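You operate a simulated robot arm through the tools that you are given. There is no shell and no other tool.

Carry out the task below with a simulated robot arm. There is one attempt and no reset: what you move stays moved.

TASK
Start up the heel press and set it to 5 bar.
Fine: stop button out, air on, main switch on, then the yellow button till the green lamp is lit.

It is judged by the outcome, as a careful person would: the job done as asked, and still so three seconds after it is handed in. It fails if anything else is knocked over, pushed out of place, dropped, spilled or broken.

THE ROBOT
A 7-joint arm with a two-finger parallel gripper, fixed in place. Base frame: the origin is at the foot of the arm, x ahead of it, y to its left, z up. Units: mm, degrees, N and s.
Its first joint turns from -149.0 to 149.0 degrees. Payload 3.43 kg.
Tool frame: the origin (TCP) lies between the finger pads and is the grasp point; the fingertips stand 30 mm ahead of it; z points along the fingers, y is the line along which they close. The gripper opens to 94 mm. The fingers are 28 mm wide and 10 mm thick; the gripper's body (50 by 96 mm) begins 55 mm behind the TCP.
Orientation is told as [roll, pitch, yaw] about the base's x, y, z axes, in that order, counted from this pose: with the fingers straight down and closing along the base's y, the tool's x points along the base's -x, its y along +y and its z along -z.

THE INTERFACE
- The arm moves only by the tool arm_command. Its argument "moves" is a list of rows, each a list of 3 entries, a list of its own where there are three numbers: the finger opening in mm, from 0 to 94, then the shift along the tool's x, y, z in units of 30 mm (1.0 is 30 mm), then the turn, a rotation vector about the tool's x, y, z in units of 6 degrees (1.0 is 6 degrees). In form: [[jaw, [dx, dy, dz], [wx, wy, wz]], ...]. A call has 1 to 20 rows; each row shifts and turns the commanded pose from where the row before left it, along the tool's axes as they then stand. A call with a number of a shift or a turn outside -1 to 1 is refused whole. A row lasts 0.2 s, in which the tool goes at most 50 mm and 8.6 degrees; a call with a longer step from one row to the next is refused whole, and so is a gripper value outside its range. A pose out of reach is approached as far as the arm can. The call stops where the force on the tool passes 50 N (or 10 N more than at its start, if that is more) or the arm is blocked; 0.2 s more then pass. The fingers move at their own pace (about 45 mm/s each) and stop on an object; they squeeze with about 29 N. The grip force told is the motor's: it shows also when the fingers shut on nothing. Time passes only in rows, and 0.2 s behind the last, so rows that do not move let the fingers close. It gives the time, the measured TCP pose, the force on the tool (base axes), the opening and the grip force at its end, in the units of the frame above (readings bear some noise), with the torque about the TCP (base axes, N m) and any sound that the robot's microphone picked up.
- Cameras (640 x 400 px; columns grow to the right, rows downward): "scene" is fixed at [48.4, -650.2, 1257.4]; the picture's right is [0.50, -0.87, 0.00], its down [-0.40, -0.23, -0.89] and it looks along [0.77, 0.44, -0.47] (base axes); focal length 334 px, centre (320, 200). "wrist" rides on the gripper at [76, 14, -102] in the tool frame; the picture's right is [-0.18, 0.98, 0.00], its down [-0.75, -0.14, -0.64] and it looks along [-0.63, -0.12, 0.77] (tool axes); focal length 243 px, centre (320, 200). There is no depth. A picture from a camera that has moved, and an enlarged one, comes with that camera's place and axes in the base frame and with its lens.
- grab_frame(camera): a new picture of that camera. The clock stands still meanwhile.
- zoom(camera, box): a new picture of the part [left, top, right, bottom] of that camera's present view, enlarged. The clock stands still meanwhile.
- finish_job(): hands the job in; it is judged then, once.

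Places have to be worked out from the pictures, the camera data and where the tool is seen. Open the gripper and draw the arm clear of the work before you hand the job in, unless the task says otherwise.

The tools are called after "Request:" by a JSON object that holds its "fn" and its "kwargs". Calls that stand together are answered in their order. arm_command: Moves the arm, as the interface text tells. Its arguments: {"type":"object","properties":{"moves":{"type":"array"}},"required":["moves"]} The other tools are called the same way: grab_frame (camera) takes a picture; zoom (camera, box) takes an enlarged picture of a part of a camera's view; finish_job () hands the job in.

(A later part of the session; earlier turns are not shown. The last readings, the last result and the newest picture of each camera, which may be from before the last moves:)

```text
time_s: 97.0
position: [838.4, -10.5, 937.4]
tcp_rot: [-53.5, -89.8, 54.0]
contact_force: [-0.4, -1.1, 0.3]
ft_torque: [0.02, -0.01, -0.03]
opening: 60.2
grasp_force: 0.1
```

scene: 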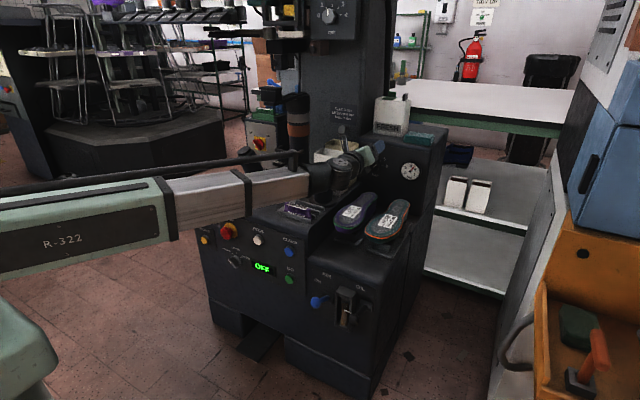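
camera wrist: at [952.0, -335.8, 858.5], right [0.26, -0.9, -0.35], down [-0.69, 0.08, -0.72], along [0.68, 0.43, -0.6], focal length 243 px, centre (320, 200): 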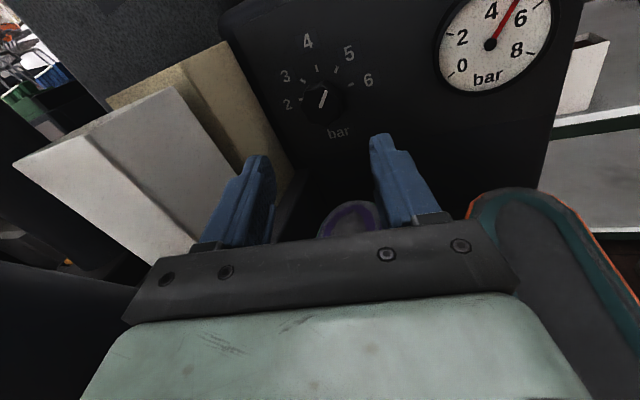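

It's back in the natural horizontal orientation. I'll tip down 45° and cross to y≈+310.

Request:
{"fn": "arm_command", "kwargs": {"moves": [[60, [0, 0, 0], [0, 1, 0]], [60, [0, 0, 0], [0, 1, 0]], [60, [0, 0, 0], [0, 1, 0]], [60, [0, 0, 0], [0, 1, 0]], [60, [0, 0, 0], [0, 1, 0]], [60, [0, 0, 0], [0, 1, 0]], [60, [0, 0, 0], [0, 1, 0]], [60, [0, 0, 0], [0, 0.5, 0]], [60, [0, 1, 0], [0, 0, 0]], [60, [0, 1, 0], [0, 0, 0]], [60, [0, 1, 0], [0, 0, 0]], [60, [0, 1, 0], [0, 0, 0]], [60, [0, 1, 0], [0, 0, 0]], [60, [0, 1, 0], [0, 0, 0]], [60, [0, 1, 0], [0, 0, 0]], [60, [0, 1, 0], [0, 0, 0]], [60, [0, 1, 0], [0, 0, 0]], [60, [0, 1, 0], [0, 0, 0]], [60, [0, 0.7, 0], [0, 0, 0]]]}}

Request:
{"fn": "grab_frame", "kwargs": {"camera": "wrist"}}

Request:
{"fn": "grab_frame", "kwargs": {"camera": "scene"}}

```text
time_s: 101.0
position: [840.5, 353.5, 874.4]
tcp_rot: [-12.7, -44.7, 8.2]
contact_force: [0.2, 0.1, 0.7]
ft_torque: [0.01, -0.02, 0.01]
opening: 60.2
grasp_force: 0.1
out of reach, approached as far as the arm can: row 1, 2, 3, 5, 6, 7, 8
```

```text
taken
camera wrist: at [713.9, 371.4, 889.7], right [0.14, 0.99, -0.02], down [0.07, 0.01, 1.0], along [0.99, -0.15, -0.07], focal length 243 px, centre (320, 200)
```

wrist: 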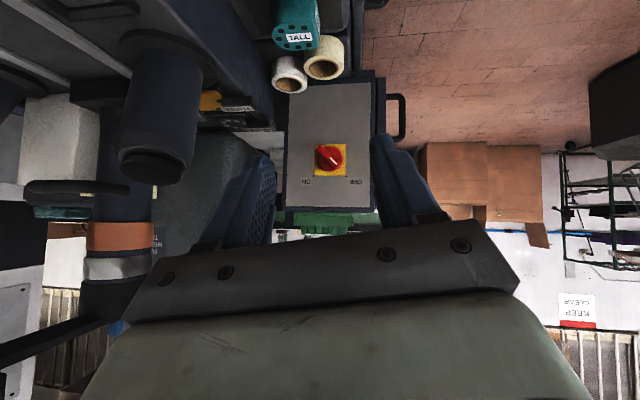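

```text
taken
```

scene: 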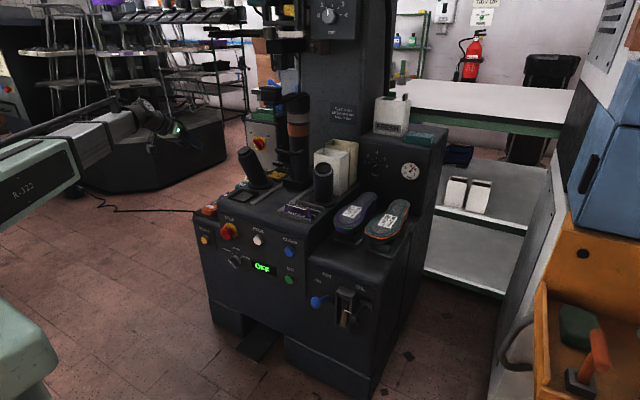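

The view from here is excellent, looking straight at the switch box (upside-down image). I'll zoom on the switch and what lies below it.

Request:
{"fn": "zoom", "kwargs": {"camera": "wrist", "box": [280, 120, 390, 220]}}

Request:
{"fn": "zoom", "kwargs": {"camera": "wrist", "box": [190, 0, 430, 150]}}

```text
4.00 times, centred on (335, 170) of wrist
camera zoom: at [713.9, 371.4, 889.7], right [0.14, 0.99, -0.02], down [0.07, 0.01, 1.0], along [0.99, -0.15, -0.07], focal length 970 px, centre (260, 320)
```

zoom: 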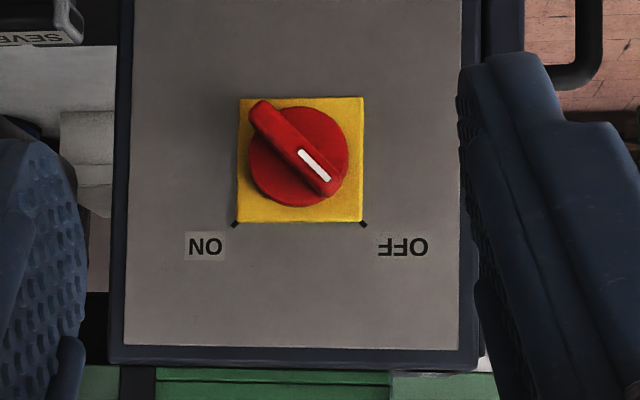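

```text
2.67 times, centred on (310, 75) of wrist
camera zoom: at [713.9, 371.4, 889.7], right [0.14, 0.99, -0.02], down [0.07, 0.01, 1.0], along [0.99, -0.15, -0.07], focal length 647 px, centre (347, 533)
```

zoom: 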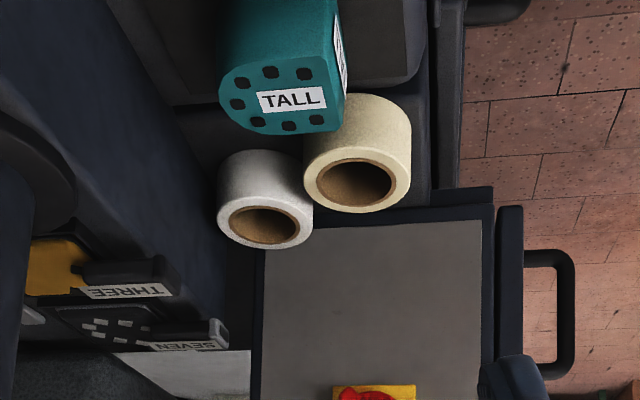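

The switch is clear: the bar is about 51×11 mm on a 47 mm disk, pointing at OFF, with its axis near y≈319, z≈776. The tape rolls' tops are well below at z≲690. I'll rotate the tool to the starting grip orientation, closing line square across the bar.

Request:
{"fn": "arm_command", "kwargs": {"moves": [[60, [0, 0, 0], [0.4937, -0.6525, -0.6329]], [60, [0, 0, 0], [0.4937, -0.6525, -0.6329]], [60, [0, 0, 0], [0.4937, -0.6525, -0.6329]], [60, [0, 0, 0], [0.4937, -0.6525, -0.6329]], [60, [0, 0, 0], [0.4937, -0.6525, -0.6329]], [60, [0, 0, 0], [0.4937, -0.6525, -0.6329]], [60, [0, 0, 0], [0.4937, -0.6525, -0.6329]], [60, [0, 0, 0], [0.4937, -0.6525, -0.6329]], [60, [0, 0, 0], [0, 0, 0]]]}}

Request:
{"fn": "grab_frame", "kwargs": {"camera": "wrist"}}

Request:
{"fn": "grab_frame", "kwargs": {"camera": "scene"}}

```text
time_s: 103.0
position: [841.6, 351.3, 875.7]
tcp_rot: [-82.8, -43.2, 70.1]
contact_force: [0.2, 0.1, -1.2]
ft_torque: [-0.04, 0.02, 0.0]
opening: 60.1
grasp_force: 0.0
```

```text
taken
camera wrist: at [724.7, 334.8, 822.5], right [0.16, 0.8, -0.58], down [-0.45, 0.59, 0.68], along [0.88, 0.15, 0.45], focal length 243 px, centre (320, 200)
```

wrist: 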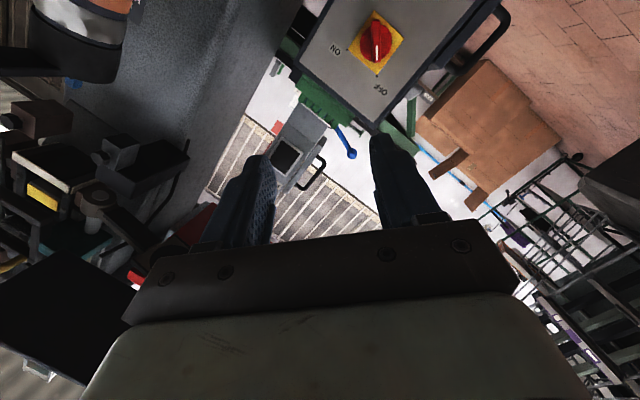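

```text
taken
```

scene: 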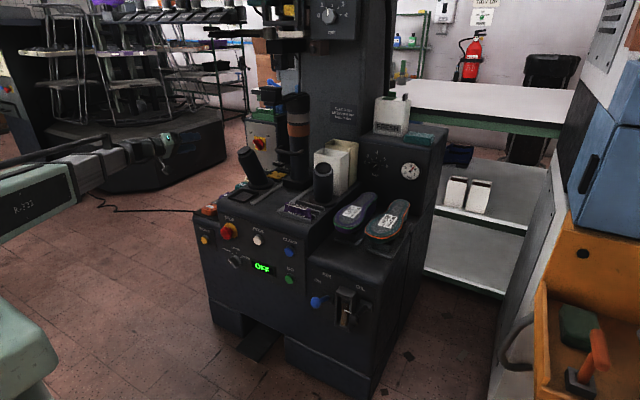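

Orientation is exactly as planned. I'll move to a pre-approach point about 100 mm in front of the switch along the tool axis.

Request:
{"fn": "arm_command", "kwargs": {"moves": [[60, [0.033, 0.36, 0.873], [0, 0, 0]], [60, [0.033, 0.36, 0.873], [0, 0, 0]], [60, [0.033, 0.36, 0.873], [0, 0, 0]], [60, [0.033, 0.36, 0.873], [0, 0, 0]], [60, [0.033, 0.36, 0.873], [0, 0, 0]], [60, [0.033, 0.36, 0.873], [0, 0, 0]], [60, [0.033, 0.36, 0.873], [0, 0, 0]], [60, [0.033, 0.36, 0.873], [0, 0, 0]], [60, [0, 0, 0], [0, 0, 0]]]}}

Request:
{"fn": "grab_frame", "kwargs": {"camera": "wrist"}}

Request:
{"fn": "grab_frame", "kwargs": {"camera": "scene"}}

```text
time_s: 105.0
position: [1051.8, 350.3, 787.8]
tcp_rot: [-82.6, -43.3, 69.9]
contact_force: [0.2, -0.6, -0.9]
ft_torque: [-0.01, -0.01, 0.0]
opening: 60.2
grasp_force: 0.0
```

```text
taken
camera wrist: at [935.8, 333.1, 733.5], right [0.16, 0.8, -0.58], down [-0.45, 0.58, 0.68], along [0.88, 0.15, 0.45], focal length 243 px, centre (320, 200)
```

wrist: 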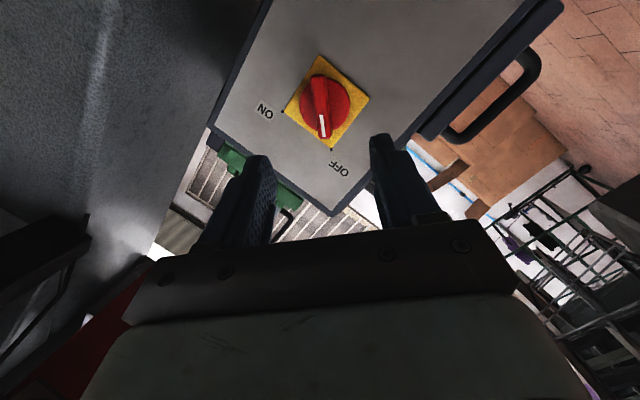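

```text
taken
```

scene: 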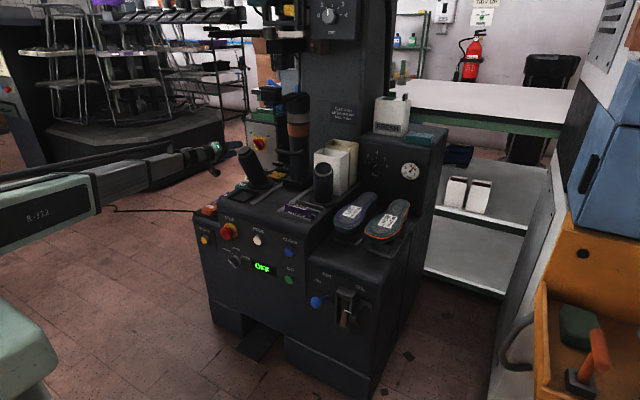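

I'm reaching well, and the bar lies square between the finger lines. I'll zoom to refine its position.

Request:
{"fn": "zoom", "kwargs": {"camera": "wrist", "box": [250, 40, 400, 160]}}

Request:
{"fn": "zoom", "kwargs": {"camera": "scene", "box": [180, 110, 300, 200]}}

```text
3.33 times, centred on (325, 100) of wrist
camera zoom: at [935.8, 333.1, 733.5], right [0.16, 0.8, -0.58], down [-0.45, 0.58, 0.68], along [0.88, 0.15, 0.45], focal length 809 px, centre (303, 533)
```

zoom: 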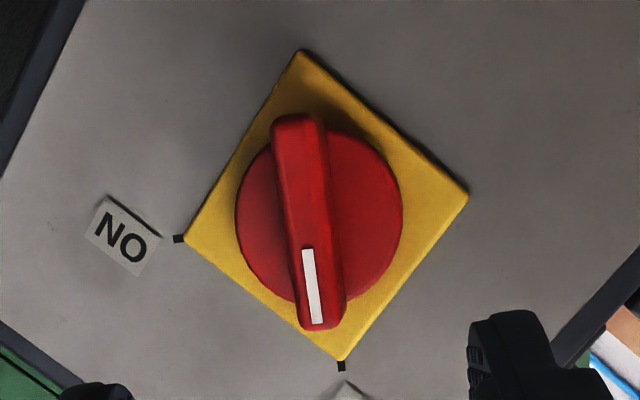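

```text
4.44 times, centred on (240, 155) of scene
camera zoom: at [48.4, -650.2, 1257.4], right [0.5, -0.87, 0.0], down [-0.4, -0.23, -0.89], along [0.77, 0.44, -0.47], focal length 1482 px, centre (676, 400)
```

zoom: 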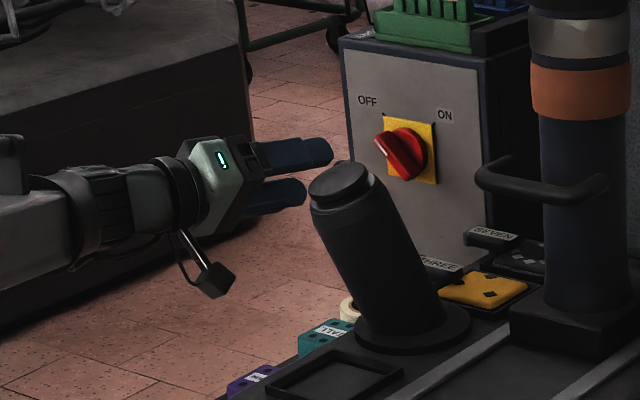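

The scene view shows the gripper lined up with free space around it. The refined axis is y≈319, z≈774. I'll advance 60 mm with a 2 mm drop and look again.

Request:
{"fn": "arm_command", "kwargs": {"moves": [[60, [0.055, 0.058, 0.7], [0, 0, 0]], [60, [0, 0, 0.7], [0, 0, 0]], [60, [0, 0, 0.6], [0, 0, 0]], [60, [0, 0, 0], [0, 0, 0]]]}}

Request:
{"fn": "grab_frame", "kwargs": {"camera": "wrist"}}

Request:
{"fn": "zoom", "kwargs": {"camera": "scene", "box": [180, 110, 300, 200]}}

```text
time_s: 106.0
position: [1109.5, 332.3, 779.0]
tcp_rot: [-82.7, -43.3, 70.1]
contact_force: [0.1, -0.2, 0.0]
ft_torque: [0.01, -0.05, 0.0]
opening: 60.1
grasp_force: 0.0
```

```text
taken
camera wrist: at [992.8, 317.0, 727.1], right [0.16, 0.8, -0.58], down [-0.45, 0.59, 0.68], along [0.88, 0.15, 0.45], focal length 243 px, centre (320, 200)
```

wrist: 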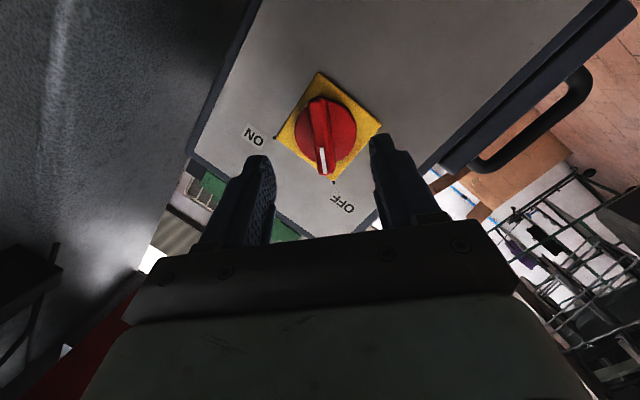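

```text
4.44 times, centred on (240, 155) of scene
camera zoom: at [48.4, -650.2, 1257.4], right [0.5, -0.87, 0.0], down [-0.4, -0.23, -0.89], along [0.77, 0.44, -0.47], focal length 1482 px, centre (676, 400)
```

zoom: 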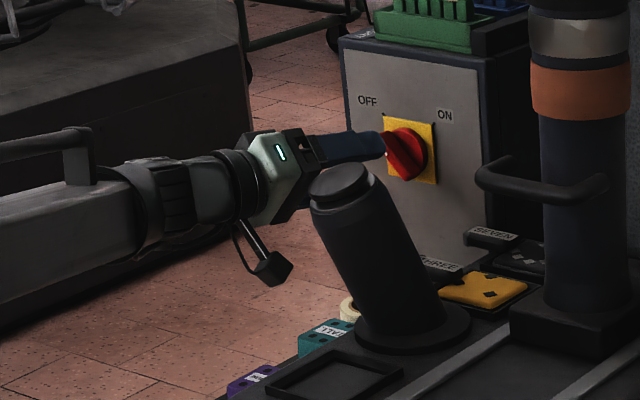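

Aligned well, with the tips still about 20 mm short of the bar. Before gripping I'll rehearse the 90° clockwise turn here in free space to make sure no joint limit interferes.

Request:
{"fn": "arm_command", "kwargs": {"moves": [[60, [0, 0, 0], [-0.2516, 0.1127, 0.9613]], [60, [0, 0, 0], [-0.2516, 0.1127, 0.9613]], [60, [0, 0, 0], [-0.2516, 0.1127, 0.9613]], [60, [0, 0, 0], [-0.2516, 0.1127, 0.9613]], [60, [0, 0, 0], [-0.2516, 0.1127, 0.9613]], [60, [0, 0, 0], [-0.2516, 0.1127, 0.9613]], [60, [0, 0, 0], [-0.2516, 0.1127, 0.9613]], [60, [0, 0, 0], [-0.2516, 0.1127, 0.9613]], [60, [0, 0, 0], [0, 0, 0]]]}}

Request:
{"fn": "zoom", "kwargs": {"camera": "scene", "box": [180, 110, 300, 200]}}

```text
time_s: 108.0
position: [1107.7, 335.1, 779.5]
tcp_rot: [5.6, -75.2, -11.9]
contact_force: [0.0, -0.5, -0.8]
ft_torque: [0.01, 0.01, -0.03]
opening: 59.8
grasp_force: 0.1
```

```text
4.44 times, centred on (240, 155) of scene
camera zoom: at [48.4, -650.2, 1257.4], right [0.5, -0.87, 0.0], down [-0.4, -0.23, -0.89], along [0.77, 0.44, -0.47], focal length 1482 px, centre (676, 400)
```

zoom: 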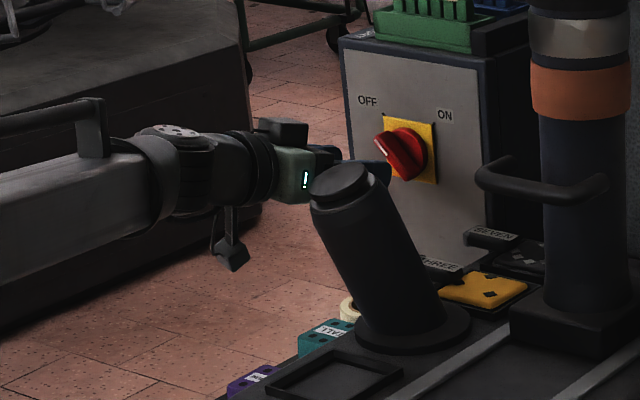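

The first 48° went without trouble. I'll continue with the remaining 42°.

Request:
{"fn": "arm_command", "kwargs": {"moves": [[60, [0, 0, 0], [-0.2516, 0.1127, 0.9613]], [60, [0, 0, 0], [-0.2516, 0.1127, 0.9613]], [60, [0, 0, 0], [-0.2516, 0.1127, 0.9613]], [60, [0, 0, 0], [-0.2516, 0.1127, 0.9613]], [60, [0, 0, 0], [-0.2516, 0.1127, 0.9613]], [60, [0, 0, 0], [-0.2516, 0.1127, 0.9613]], [60, [0, 0, 0], [-0.2516, 0.1127, 0.9613]], [60, [0, 0, 0], [0, 0, 0]]]}}

Request:
{"fn": "zoom", "kwargs": {"camera": "scene", "box": [180, 110, 300, 200]}}

```text
time_s: 109.8
position: [1109.0, 336.8, 780.1]
tcp_rot: [69.4, -43.1, -69.9]
contact_force: [0.1, 0.3, 0.1]
ft_torque: [0.0, 0.06, 0.02]
opening: 60.1
grasp_force: 0.1
```

```text
4.44 times, centred on (240, 155) of scene
camera zoom: at [48.4, -650.2, 1257.4], right [0.5, -0.87, 0.0], down [-0.4, -0.23, -0.89], along [0.77, 0.44, -0.47], focal length 1482 px, centre (676, 400)
```

zoom: 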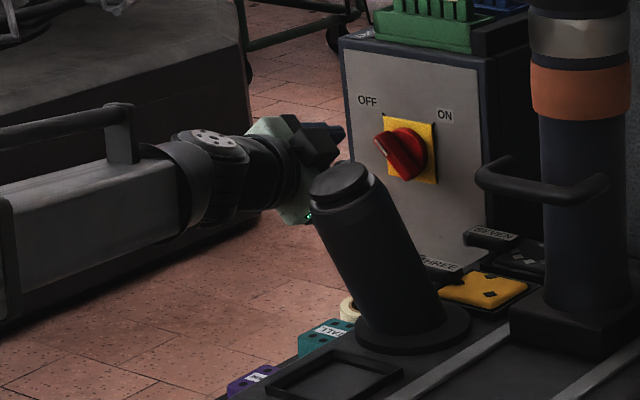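

The full 90° turn is reachable with the wrist clear of the post. I'll turn back to the starting grip angle.

Request:
{"fn": "arm_command", "kwargs": {"moves": [[60, [0, 0, 0], [0.2516, -0.1127, -0.9613]], [60, [0, 0, 0], [0.2516, -0.1127, -0.9613]], [60, [0, 0, 0], [0.2516, -0.1127, -0.9613]], [60, [0, 0, 0], [0.2516, -0.1127, -0.9613]], [60, [0, 0, 0], [0.2516, -0.1127, -0.9613]], [60, [0, 0, 0], [0.2516, -0.1127, -0.9613]], [60, [0, 0, 0], [0.2516, -0.1127, -0.9613]], [60, [0, 0, 0], [0.2516, -0.1127, -0.9613]], [60, [0, 0, 0], [0.2516, -0.1127, -0.9613]], [60, [0, 0, 0], [0.2516, -0.1127, -0.9613]], [60, [0, 0, 0], [0.2516, -0.1127, -0.9613]], [60, [0, 0, 0], [0.2516, -0.1127, -0.9613]], [60, [0, 0, 0], [0.2516, -0.1127, -0.9613]], [60, [0, 0, 0], [0.2516, -0.1127, -0.9613]], [60, [0, 0, 0], [0.2516, -0.1127, -0.9613]], [60, [0, 0, 0], [0, 0, 0]]]}}

Request:
{"fn": "grab_frame", "kwargs": {"camera": "wrist"}}

```text
time_s: 113.2
position: [1107.9, 336.8, 779.7]
tcp_rot: [-82.9, -43.3, 70.0]
contact_force: [-0.1, -0.1, 0.3]
ft_torque: [0.0, -0.01, 0.02]
opening: 60.0
grasp_force: 0.1
```

```text
taken
camera wrist: at [991.6, 319.2, 727.2], right [0.16, 0.8, -0.58], down [-0.45, 0.59, 0.68], along [0.88, 0.15, 0.45], focal length 243 px, centre (320, 200)
```

wrist: 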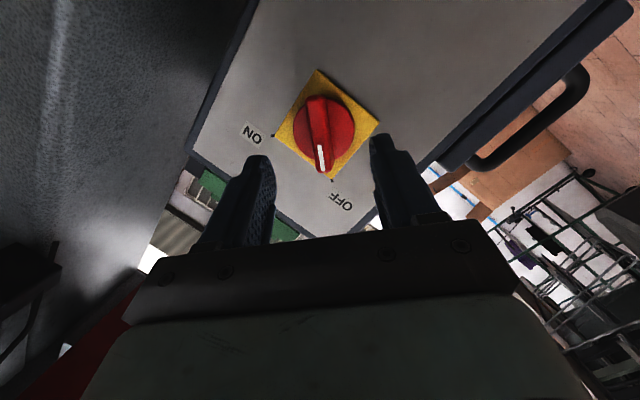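

Back at the starting angle. I'll zoom to set the final lateral alignment.

Request:
{"fn": "zoom", "kwargs": {"camera": "wrist", "box": [250, 60, 400, 180]}}

```text
3.33 times, centred on (325, 120) of wrist
camera zoom: at [991.6, 319.2, 727.2], right [0.16, 0.8, -0.58], down [-0.45, 0.59, 0.68], along [0.88, 0.15, 0.45], focal length 809 px, centre (303, 467)
```

zoom: 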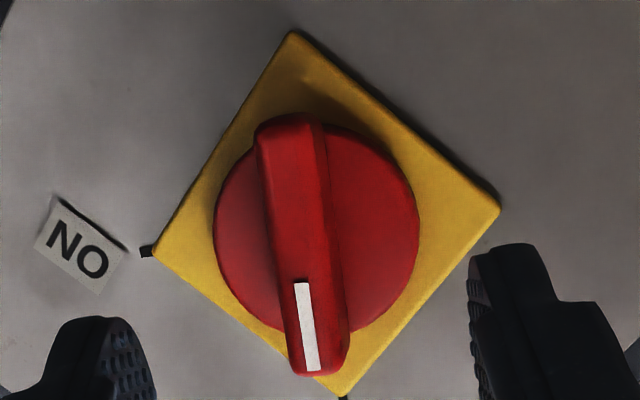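

Laterally the bar is centred between the fingers. I'll advance 33 mm in small steps, watching the contact force.

Request:
{"fn": "arm_command", "kwargs": {"moves": [[60, [0.05, -0.02, 0.4], [0, 0, 0]], [60, [0, 0, 0.4], [0, 0, 0]], [60, [0, 0, 0.3], [0, 0, 0]], [60, [0, 0, 0], [0, 0, 0]]]}}

Request:
{"fn": "grab_frame", "kwargs": {"camera": "wrist"}}

Request:
{"fn": "zoom", "kwargs": {"camera": "scene", "box": [230, 120, 300, 170]}}

```text
time_s: 114.2
position: [1138.6, 325.8, 777.0]
tcp_rot: [-82.7, -43.3, 70.0]
contact_force: [0.1, 0.0, 1.8]
ft_torque: [-0.01, 0.0, -0.01]
opening: 59.9
grasp_force: 0.0
```

```text
taken
camera wrist: at [1023.6, 309.2, 723.9], right [0.16, 0.8, -0.58], down [-0.45, 0.59, 0.68], along [0.88, 0.15, 0.45], focal length 243 px, centre (320, 200)
```

wrist: 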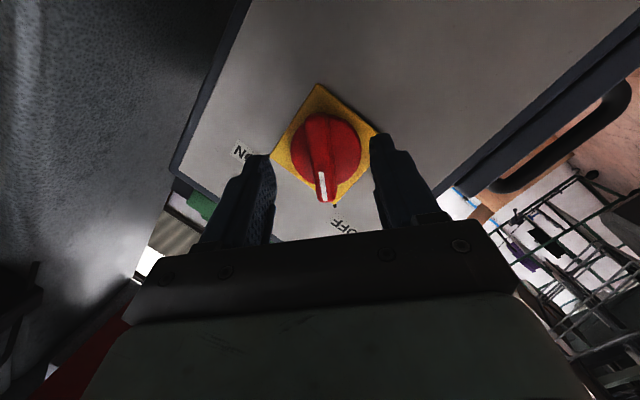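

```text
8.00 times, centred on (265, 145) of scene
camera zoom: at [48.4, -650.2, 1257.4], right [0.5, -0.87, 0.0], down [-0.4, -0.23, -0.89], along [0.77, 0.44, -0.47], focal length 2668 px, centre (760, 640)
```

zoom: 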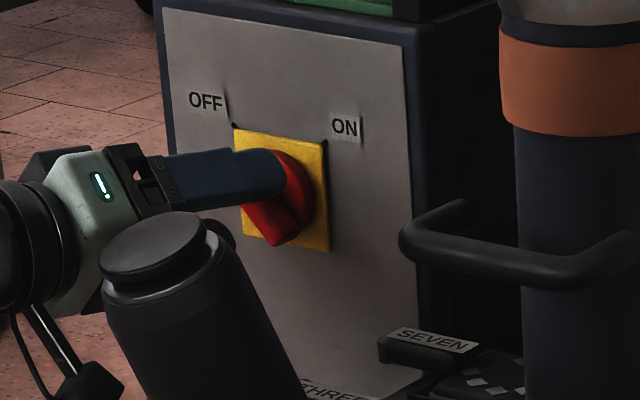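

Tips are at x≈1167, just at the bar. I'll narrow the opening to 26 mm so the fingers clear the disk edge, then ease forward a few millimetres.

Request:
{"fn": "arm_command", "kwargs": {"moves": [[45, [0, 0, 0], [0, 0, 0]], [32, [0, 0, 0], [0, 0, 0]], [26, [0, 0, 0], [0, 0, 0]], [26, [0, 0, 0], [0, 0, 0]], [26, [0, 0, 0.1], [0, 0, 0]], [26, [0, 0, 0], [0, 0, 0]]]}}

Request:
{"fn": "zoom", "kwargs": {"camera": "wrist", "box": [250, 80, 400, 220]}}

```text
time_s: 115.6
position: [1142.3, 324.9, 775.0]
tcp_rot: [-82.7, -43.4, 70.1]
contact_force: [0.3, -0.8, 0.3]
ft_torque: [-0.01, -0.01, -0.06]
opening: 26.3
grasp_force: 0.1
```

```text
2.86 times, centred on (325, 150) of wrist
camera zoom: at [1026.3, 308.3, 723.6], right [0.16, 0.8, -0.58], down [-0.45, 0.59, 0.68], along [0.88, 0.15, 0.45], focal length 693 px, centre (306, 343)
```

zoom: 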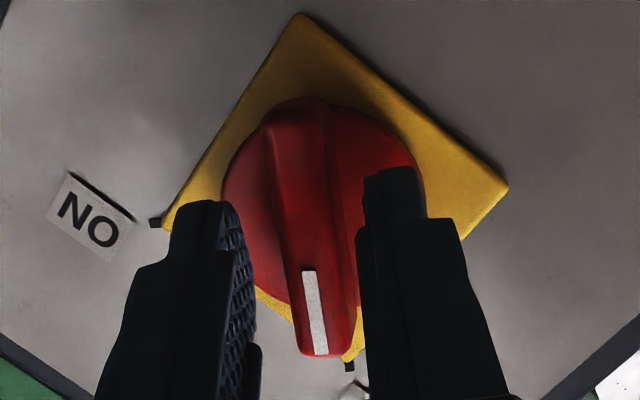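

The bar is between the pads. I'll ease 4 mm deeper and check for contact before closing.

Request:
{"fn": "arm_command", "kwargs": {"moves": [[26, [0, 0.05, 0.13], [0, 0, 0]], [26, [0, 0, 0], [0, 0, 0]]]}}

```text
time_s: 116.2
position: [1146.4, 324.7, 774.8]
tcp_rot: [-82.7, -43.4, 70.0]
contact_force: [0.6, 0.3, 0.1]
ft_torque: [0.02, -0.02, -0.04]
opening: 26.1
grasp_force: 0.0
```

No contact yet, with the tips at about x=1175. I'll close on the bar.

Request:
{"fn": "arm_command", "kwargs": {"moves": [[18, [0, 0, 0], [0, 0, 0]], [10, [0, 0, 0], [0, 0, 0]], [4, [0, 0, 0], [0, 0, 0]], [4, [0, 0, 0], [0, 0, 0]]]}}

Request:
{"fn": "zoom", "kwargs": {"camera": "wrist", "box": [250, 80, 400, 220]}}

```text
time_s: 117.2
position: [1146.8, 324.6, 774.7]
tcp_rot: [-82.8, -43.3, 70.0]
contact_force: [0.4, -6.6, 7.5]
ft_torque: [0.23, 0.25, 0.22]
opening: 14.7
grasp_force: 45.1
```

```text
2.86 times, centred on (325, 150) of wrist
camera zoom: at [1030.1, 307.5, 722.5], right [0.16, 0.8, -0.58], down [-0.45, 0.59, 0.68], along [0.88, 0.15, 0.45], focal length 693 px, centre (306, 343)
```

zoom: 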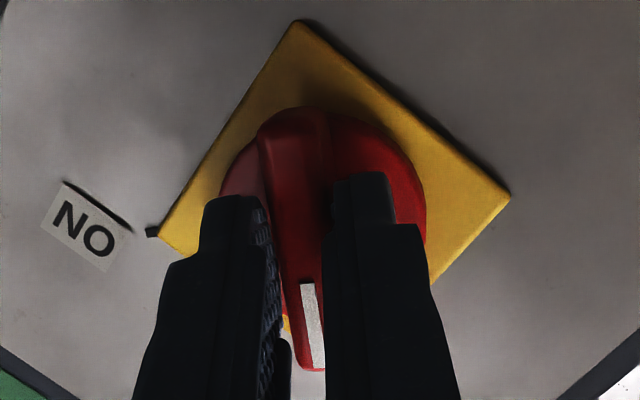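

The bar is gripped at 14.7 mm with the grip centred on the switch axis. I'll turn clockwise 30° first, shifting slightly so the grip point stays on the axis.

Request:
{"fn": "arm_command", "kwargs": {"moves": [[4, [-0.0087, -0.0193, 0], [-0.2516, 0.1127, 0.9613]], [4, [-0.0087, -0.0193, 0], [-0.2516, 0.1127, 0.9613]], [4, [-0.0087, -0.0193, 0], [-0.2516, 0.1127, 0.9613]], [4, [-0.0087, -0.0193, 0], [-0.2516, 0.1127, 0.9613]], [4, [-0.0087, -0.0193, 0], [-0.2516, 0.1127, 0.9613]], [4, [0, 0, 0], [0, 0, 0]]]}}

Request:
{"fn": "zoom", "kwargs": {"camera": "wrist", "box": [250, 80, 400, 220]}}

```text
time_s: 118.6
position: [1145.6, 323.0, 778.0]
tcp_rot: [-53.5, -69.5, 44.9]
contact_force: [0.2, 2.6, 5.7]
ft_torque: [0.01, -0.09, 0.75]
opening: 14.2
grasp_force: 45.2
```

```text
2.86 times, centred on (325, 150) of wrist
camera zoom: at [1030.0, 335.1, 723.9], right [0.16, 0.98, -0.11], down [-0.45, 0.16, 0.88], along [0.88, -0.09, 0.46], focal length 693 px, centre (306, 343)
```

zoom: 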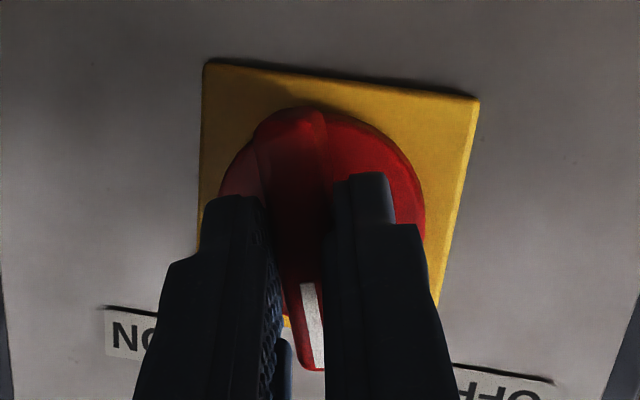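

The knob turns with the gripper. I'll continue another 30°.

Request:
{"fn": "arm_command", "kwargs": {"moves": [[4, [-0.0087, -0.0193, 0], [-0.2516, 0.1127, 0.9613]], [4, [-0.0087, -0.0193, 0], [-0.2516, 0.1127, 0.9613]], [4, [-0.0087, -0.0193, 0], [-0.2516, 0.1127, 0.9613]], [4, [-0.0087, -0.0193, 0], [-0.2516, 0.1127, 0.9613]], [4, [-0.0087, -0.0193, 0], [-0.2516, 0.1127, 0.9613]], [4, [0, 0, 0], [0, 0, 0]]]}}

Request:
{"fn": "zoom", "kwargs": {"camera": "scene", "box": [180, 110, 300, 200]}}

```text
time_s: 120.0
position: [1146.3, 321.6, 779.7]
tcp_rot: [40.7, -69.1, -45.4]
contact_force: [-3.9, 10.1, 3.0]
ft_torque: [0.05, -0.1, 0.92]
opening: 14.2
grasp_force: 44.4
```

```text
4.44 times, centred on (240, 155) of scene
camera zoom: at [48.4, -650.2, 1257.4], right [0.5, -0.87, 0.0], down [-0.4, -0.23, -0.89], along [0.77, 0.44, -0.47], focal length 1482 px, centre (676, 400)
```

zoom: 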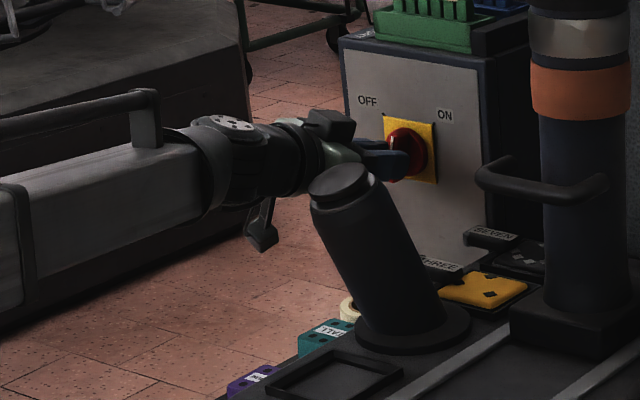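

The forces are small and the wrist is clear of the post. Now the last 30°.

Request:
{"fn": "arm_command", "kwargs": {"moves": [[4, [-0.0087, -0.0193, 0], [-0.2516, 0.1127, 0.9613]], [4, [-0.0087, -0.0193, 0], [-0.2516, 0.1127, 0.9613]], [4, [-0.0087, -0.0193, 0], [-0.2516, 0.1127, 0.9613]], [4, [-0.0087, -0.0193, 0], [-0.2516, 0.1127, 0.9613]], [4, [-0.0087, -0.0193, 0], [-0.2516, 0.1127, 0.9613]], [4, [0, 0, 0], [0, 0, 0]]]}}

Request:
{"fn": "zoom", "kwargs": {"camera": "wrist", "box": [250, 80, 400, 220]}}

Request:
{"fn": "grab_frame", "kwargs": {"camera": "scene"}}

```text
time_s: 121.4
position: [1145.7, 320.2, 780.2]
tcp_rot: [69.5, -43.0, -69.7]
contact_force: [-19.9, 28.3, -4.0]
ft_torque: [0.16, -0.76, 0.69]
opening: 13.7
grasp_force: 45.2
```

```text
2.86 times, centred on (325, 150) of wrist
camera zoom: at [1029.6, 370.4, 763.8], right [0.15, 0.58, 0.8], down [-0.44, -0.68, 0.58], along [0.88, -0.44, 0.15], focal length 693 px, centre (306, 343)
```

zoom: 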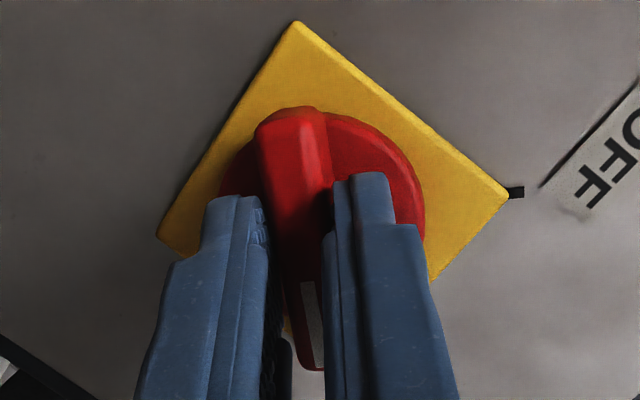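

```text
taken
```

scene: 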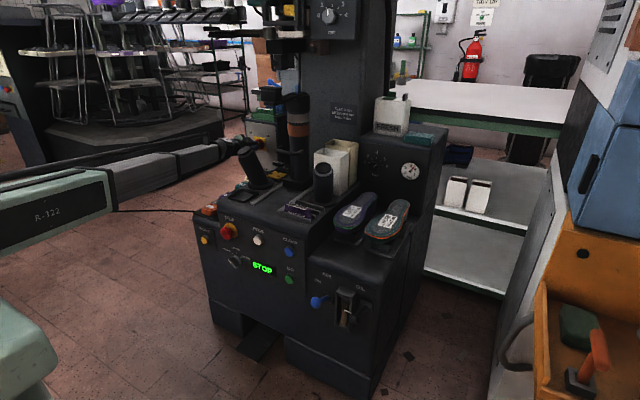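

The display changed to "STOP", so the main switch is on and the press wants the stop button released. I'll open the fingers and back straight out.

Request:
{"fn": "arm_command", "kwargs": {"moves": [[20, [0, 0, 0], [0, 0, 0]], [30, [0, 0, 0], [0, 0, 0]], [36, [0, 0, 0], [0, 0, 0]], [36, [0, 0, -0.4], [0, 0, 0]], [36, [0, 0, -0.6], [0, 0, 0]], [36, [0, 0, -1], [0, 0, 0]], [36, [0, 0, 0], [0, 0, 0]]]}}

Request:
{"fn": "grab_frame", "kwargs": {"camera": "wrist"}}

Request:
{"fn": "zoom", "kwargs": {"camera": "scene", "box": [180, 110, 300, 200]}}

Request:
{"fn": "zoom", "kwargs": {"camera": "scene", "box": [190, 200, 320, 290]}}

```text
time_s: 123.0
position: [1087.1, 309.6, 794.6]
tcp_rot: [69.4, -43.2, -69.9]
contact_force: [-0.5, -0.1, -0.4]
ft_torque: [0.0, 0.08, -0.02]
opening: 36.0
grasp_force: 0.0
```

```text
taken
camera wrist: at [971.3, 362.7, 779.6], right [0.16, 0.58, 0.8], down [-0.44, -0.68, 0.58], along [0.88, -0.44, 0.15], focal length 243 px, centre (320, 200)
```

wrist: 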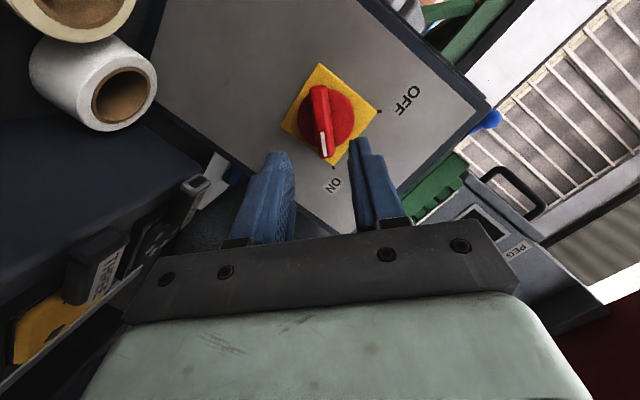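

```text
4.44 times, centred on (240, 155) of scene
camera zoom: at [48.4, -650.2, 1257.4], right [0.5, -0.87, 0.0], down [-0.4, -0.23, -0.89], along [0.77, 0.44, -0.47], focal length 1482 px, centre (676, 400)
```

zoom: 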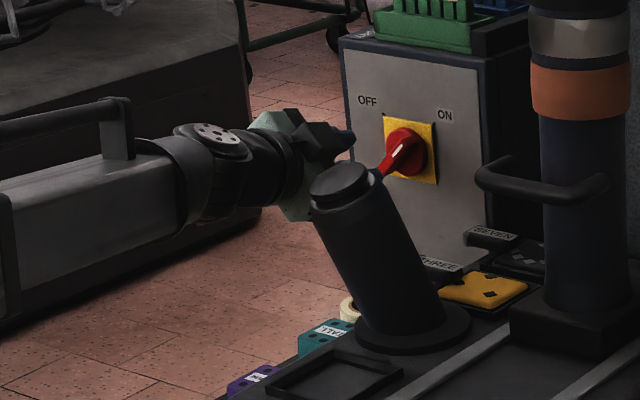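

```text
4.44 times, centred on (255, 245) of scene
camera zoom: at [48.4, -650.2, 1257.4], right [0.5, -0.87, 0.0], down [-0.4, -0.23, -0.89], along [0.77, 0.44, -0.47], focal length 1482 px, centre (609, 0)
```

zoom: 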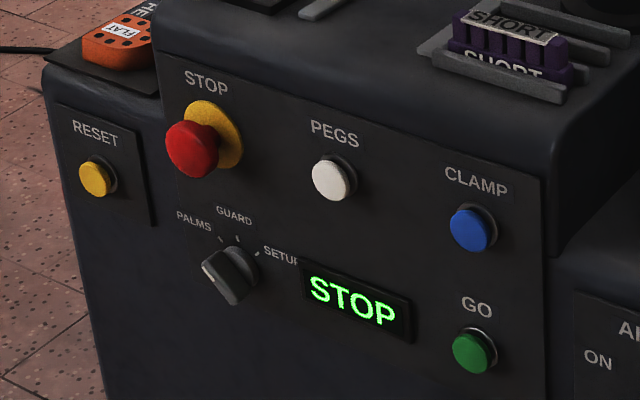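

The bar now points at ON and the display reads STOP, so the stop button must be latched in. I'll back away, rise, and turn the tool to point down again.

Request:
{"fn": "arm_command", "kwargs": {"moves": [[36, [0, 0, -1], [0, 0, 0]], [36, [0, 0, -1], [0, 0, 0]], [36, [0, 0, -1], [0, 0, 0]], [36, [0, 0, -1], [0, 0, 0]], [36, [0, 0, -1], [0, 0, 0]], [36, [0, 0, -1], [0, 0, 0]], [36, [-0.6844, 0.6816, -0.259], [0, 0, 0]], [36, [-0.6844, 0.6816, -0.259], [0, 0, 0]], [50, [0, 0, 0], [0.3874, 0.8216, -0.398]], [60, [0, 0, 0], [0.3874, 0.8216, -0.398]], [60, [0, 0, 0], [0.3874, 0.8216, -0.398]], [60, [0, 0, 0], [0.3874, 0.8216, -0.398]], [60, [0, 0, 0], [0.3874, 0.8216, -0.398]], [60, [0, 0, 0], [0.3874, 0.8216, -0.398]], [60, [0, 0, 0], [0.3874, 0.8216, -0.398]], [60, [0, 0, 0], [0, 0, 0]]]}}

Request:
{"fn": "arm_command", "kwargs": {"moves": [[60, [0, 0, 0], [0.3874, 0.8216, -0.398]], [60, [0, 0, 0], [0.3874, 0.8216, -0.398]], [60, [0, 0, 0], [0.3874, 0.8216, -0.398]], [60, [0, 0, 0], [0.3874, 0.8216, -0.398]], [60, [0, 0, 0], [0.3874, 0.8216, -0.398]], [60, [0, 0, 0], [0.3874, 0.8216, -0.398]], [60, [0, 0, 0], [0.3874, 0.8216, -0.398]], [60, [0, 0, 0], [0, 0, 0]]]}}

Request:
{"fn": "grab_frame", "kwargs": {"camera": "scene"}}

```text
time_s: 126.4
position: [884.4, 361.4, 881.0]
tcp_rot: [20.8, -35.7, -27.1]
contact_force: [0.5, -0.7, 0.5]
ft_torque: [0.03, 0.01, -0.02]
opening: 60.1
grasp_force: 0.0
out of reach, approached as far as the arm can: row 12, 13, 14, 15
```

```text
time_s: 128.2
position: [867.0, 397.6, 870.4]
tcp_rot: [-12.5, -10.3, -6.3]
contact_force: [-0.3, -0.1, 0.4]
ft_torque: [0.01, -0.01, 0.0]
opening: 59.9
grasp_force: 0.1
out of reach, approached as far as the arm can: row 1, 2, 3, 4, 6
```

```text
taken
```

scene: 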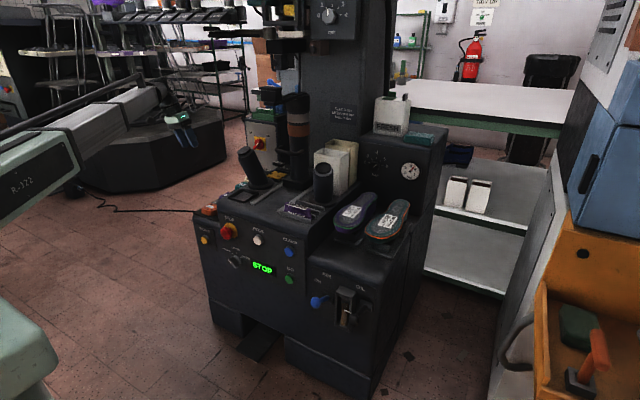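

The pose drifted a little but is nearly tool-down at (867,398,870). I'll move inward to about (640,200,850), where the wrist has more freedom.

Request:
{"fn": "arm_command", "kwargs": {"moves": [[60, [0.757, -0.815, 0.117], [0, 0, 0]], [60, [0.757, -0.815, 0.117], [0, 0, 0]], [60, [0.757, -0.815, 0.117], [0, 0, 0]], [60, [0.757, -0.815, 0.117], [0, 0, 0]], [60, [0.757, -0.815, 0.117], [0, 0, 0]], [60, [0.757, -0.815, 0.117], [0, 0, 0]], [60, [0.757, -0.815, 0.117], [0, 0, 0]], [60, [0.757, -0.815, 0.117], [0, 0, 0]], [60, [0.757, -0.815, 0.117], [0, 0, 0]], [60, [0, 0, 0], [0, 0, 0]]]}}

```text
time_s: 130.4
position: [639.9, 202.3, 848.3]
tcp_rot: [-12.6, -10.4, -6.4]
contact_force: [0.7, 0.7, 0.0]
ft_torque: [0.03, -0.03, 0.0]
opening: 59.8
grasp_force: 0.0
```

I'm there. I'll set the tool to an 18° forward tilt for gripping the stop head and hover in front of it.

Request:
{"fn": "arm_command", "kwargs": {"moves": [[80, [0, 0, 0], [-0.778, -0.463, -0.292]], [80, [0, 0, 0], [-0.778, -0.463, -0.292]], [80, [0, 0, 0], [-0.778, -0.463, -0.292]], [80, [0.178, -0.454, 0.98], [0, 0, 0]], [80, [0.178, -0.454, 0.98], [0, 0, 0]], [80, [0.178, -0.454, 0.98], [0, 0, 0]], [80, [0.178, -0.454, 0.98], [0, 0, 0]], [80, [0.178, -0.454, 0.98], [0, 0, 0]], [80, [0, 0, 0], [0, 0, 0]]]}}

Request:
{"fn": "grab_frame", "kwargs": {"camera": "wrist"}}

Request:
{"fn": "zoom", "kwargs": {"camera": "scene", "box": [190, 190, 330, 290]}}

```text
time_s: 132.4
position: [650.5, 147.7, 702.8]
tcp_rot: [-7.8, -22.1, 0.5]
contact_force: [1.3, 0.1, 0.3]
ft_torque: [0.01, 0.0, -0.01]
opening: 80.1
grasp_force: 0.0
out of reach, approached as far as the arm can: row 1, 2, 3, 7, 8
```

```text
taken
camera wrist: at [543.3, 173.7, 766.3], right [0.21, 0.98, -0.05], down [0.45, -0.05, 0.89], along [0.87, -0.21, -0.45], focal length 243 px, centre (320, 200)
```

wrist: 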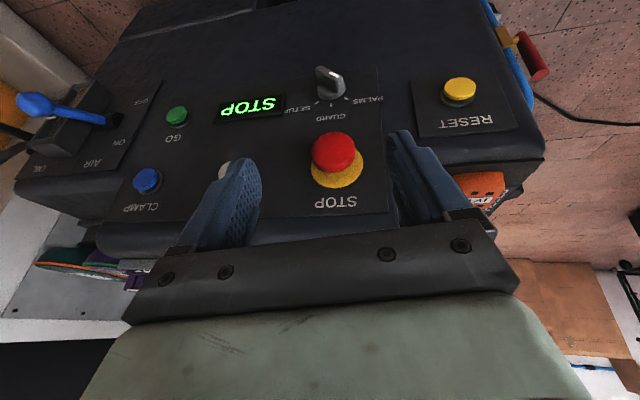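

```text
4.00 times, centred on (260, 240) of scene
camera zoom: at [48.4, -650.2, 1257.4], right [0.5, -0.87, 0.0], down [-0.4, -0.23, -0.89], along [0.77, 0.44, -0.47], focal length 1334 px, centre (560, 40)
```

zoom: 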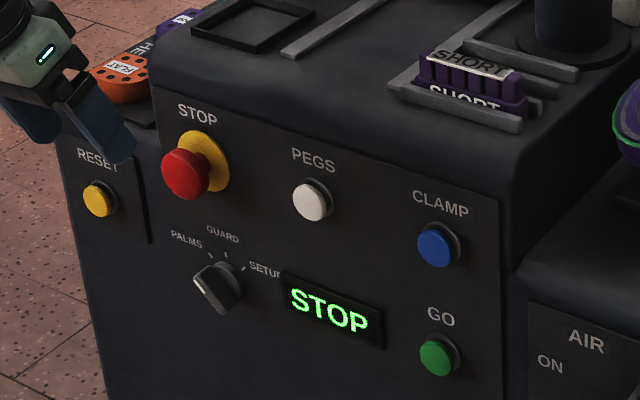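

I have a good close view of the stop button here. I'll zoom in to judge whether it is latched and how it releases.

Request:
{"fn": "zoom", "kwargs": {"camera": "wrist", "box": [285, 110, 395, 215]}}

Request:
{"fn": "zoom", "kwargs": {"camera": "wrist", "box": [400, 50, 540, 150]}}

```text
3.81 times, centred on (340, 162) of wrist
camera zoom: at [543.3, 173.7, 766.3], right [0.21, 0.98, -0.05], down [0.45, -0.05, 0.89], along [0.87, -0.21, -0.45], focal length 924 px, centre (244, 343)
```

zoom: 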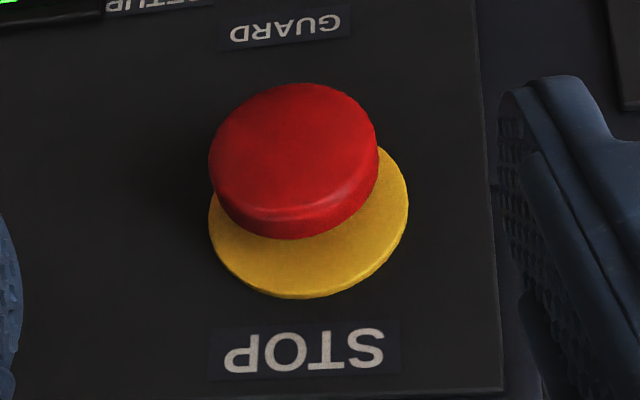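

```text
4.00 times, centred on (470, 100) of wrist
camera zoom: at [543.3, 173.7, 766.3], right [0.21, 0.98, -0.05], down [0.45, -0.05, 0.89], along [0.87, -0.21, -0.45], focal length 970 px, centre (-280, 600)
```

zoom: 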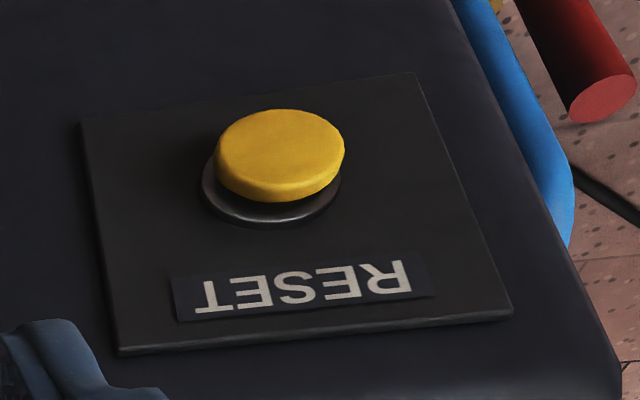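

The head's front face is at about (738,135,606), 34 mm proud of the collar, with no arrows on it. I'll bring the open fingers in front of it and then around its sides, without touching the face.

Request:
{"fn": "arm_command", "kwargs": {"moves": [[80, [-0.61, 0.03, 0.25], [0, 0, 0]], [80, [-0.61, 0.03, 0.25], [0, 0, 0]], [80, [0.327, -0.01, 0.81], [0, 0, 0]], [80, [0.327, -0.01, 0.81], [0, 0, 0]], [80, [0.327, -0.01, 0.81], [0, 0, 0]], [80, [0, 0, 0], [0, 0, 0]]]}}

Request:
{"fn": "grab_frame", "kwargs": {"camera": "wrist"}}

Request:
{"fn": "zoom", "kwargs": {"camera": "scene", "box": [190, 190, 330, 290]}}

```text
time_s: 133.8
position: [688.7, 146.7, 619.3]
tcp_rot: [-7.3, -21.8, 0.4]
contact_force: [0.2, -0.1, -0.6]
ft_torque: [0.0, 0.03, 0.02]
opening: 80.0
grasp_force: 0.1
out of reach, approached as far as the arm can: row 1, 2
```

```text
taken
camera wrist: at [580.5, 170.7, 684.7], right [0.21, 0.98, -0.05], down [0.46, -0.06, 0.89], along [0.86, -0.21, -0.46], focal length 243 px, centre (320, 200)
```

wrist: 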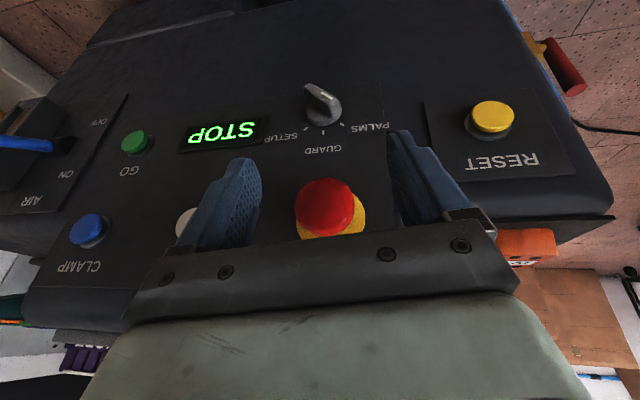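

```text
4.00 times, centred on (260, 240) of scene
camera zoom: at [48.4, -650.2, 1257.4], right [0.5, -0.87, 0.0], down [-0.4, -0.23, -0.89], along [0.77, 0.44, -0.47], focal length 1334 px, centre (560, 40)
```

zoom: 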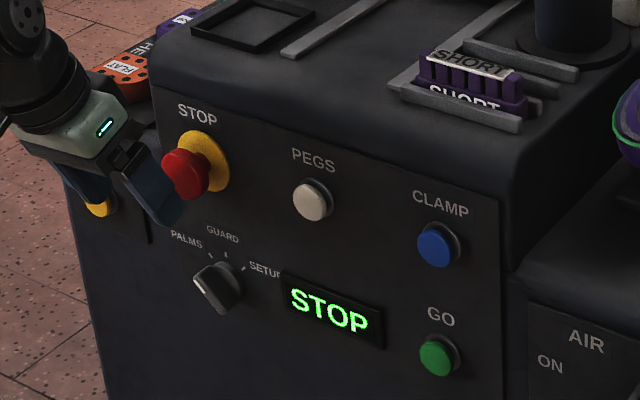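

The head is centred between the open fingers. I'll move in around it, keeping the fingers beside the head and off the panel.

Request:
{"fn": "arm_command", "kwargs": {"moves": [[80, [-0.484, -0.07, 0.272], [0, 0, 0]], [80, [-0.484, -0.07, 0.272], [0, 0, 0]], [80, [-0.484, -0.07, 0.272], [0, 0, 0]], [80, [0, 0, 0], [0, 0, 0]]]}}

Request:
{"fn": "grab_frame", "kwargs": {"camera": "wrist"}}

Request:
{"fn": "zoom", "kwargs": {"camera": "scene", "box": [190, 190, 290, 260]}}

```text
time_s: 134.8
position: [736.8, 138.0, 612.7]
tcp_rot: [-7.9, -21.9, 0.4]
contact_force: [-0.7, 0.6, 0.1]
ft_torque: [0.01, 0.03, -0.01]
opening: 80.1
grasp_force: 0.0
out of reach, approached as far as the arm can: row 3
```

```text
taken
camera wrist: at [628.7, 164.7, 677.2], right [0.21, 0.98, -0.05], down [0.45, -0.05, 0.89], along [0.87, -0.21, -0.45], focal length 243 px, centre (320, 200)
```

wrist: 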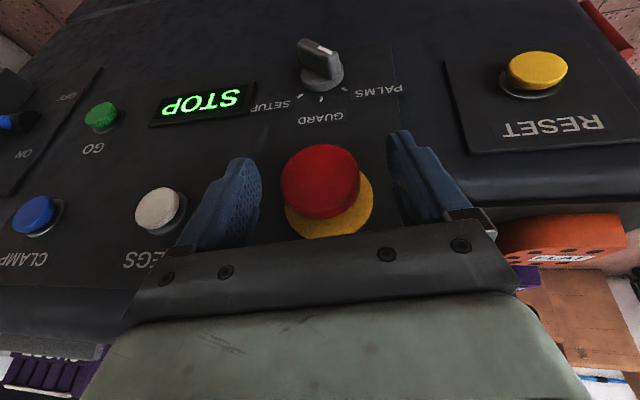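

```text
5.71 times, centred on (240, 225) of scene
camera zoom: at [48.4, -650.2, 1257.4], right [0.5, -0.87, 0.0], down [-0.4, -0.23, -0.89], along [0.77, 0.44, -0.47], focal length 1906 px, centre (777, 57)
```

zoom: 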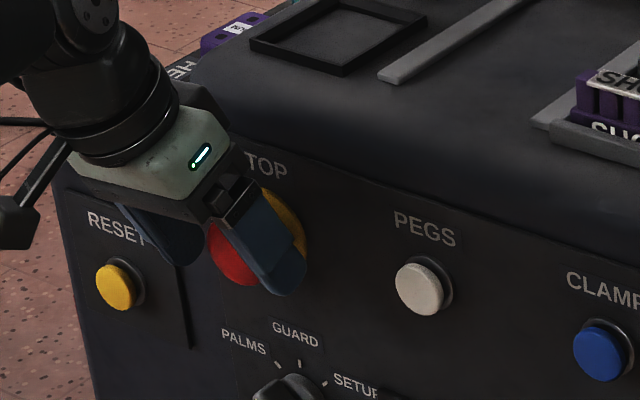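

The fingers straddle the head. I'll close on its rim.

Request:
{"fn": "arm_command", "kwargs": {"moves": [[65, [0, 0, 0], [0, 0, 0]], [52, [0, 0, 0], [0, 0, 0]], [42, [0, 0, 0], [0, 0, 0]], [36, [0, 0, 0], [0, 0, 0]], [36, [0, 0, 0], [0, 0, 0]]]}}

Request:
{"fn": "grab_frame", "kwargs": {"camera": "wrist"}}

```text
time_s: 136.0
position: [737.1, 136.9, 611.6]
tcp_rot: [-8.0, -22.0, 0.6]
contact_force: [1.0, -21.5, 1.9]
ft_torque: [-0.58, 0.03, 0.29]
opening: 46.7
grasp_force: 44.9
```

```text
taken
camera wrist: at [628.5, 163.5, 677.3], right [0.21, 0.98, -0.06], down [0.45, -0.05, 0.89], along [0.87, -0.21, -0.45], focal length 243 px, centre (320, 200)
```

wrist: 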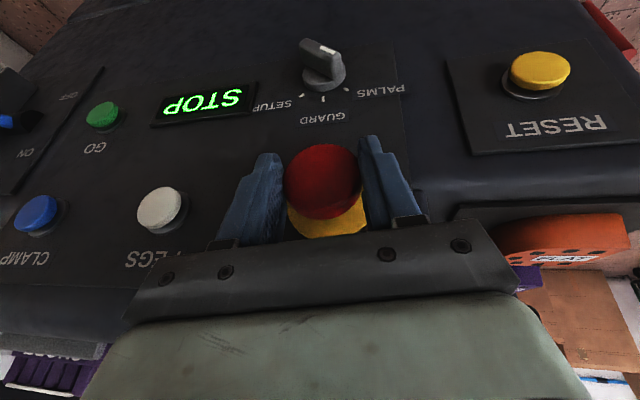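

Gripped at 46.7 mm. I'll pull gently outward (−x) in small steps and watch force and position.

Request:
{"fn": "arm_command", "kwargs": {"moves": [[36, [0.093, -0.004, -0.037], [0, 0, 0]], [36, [0.093, -0.004, -0.037], [0, 0, 0]], [36, [0, 0, 0], [0, 0, 0]]]}}

Request:
{"fn": "grab_frame", "kwargs": {"camera": "wrist"}}

```text
time_s: 136.7
position: [728.2, 136.9, 612.9]
tcp_rot: [-8.5, -22.0, 0.8]
contact_force: [-1.1, -9.1, 3.7]
ft_torque: [-0.3, -0.05, 0.36]
opening: 46.5
grasp_force: 45.0
heard: click
stopped in row 3: the force on the tool passed its limit at 51 N (the readings are from after the stop); the commanded pose is now the measured one
```

```text
taken
camera wrist: at [620.6, 163.8, 676.9], right [0.21, 0.98, -0.06], down [0.45, -0.04, 0.89], along [0.87, -0.22, -0.45], focal length 243 px, centre (320, 200)
```

wrist: 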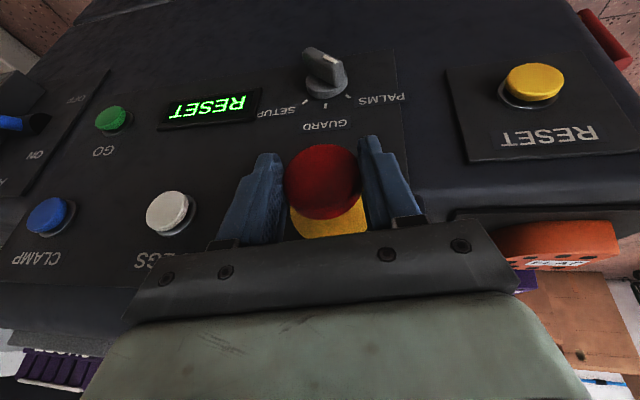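

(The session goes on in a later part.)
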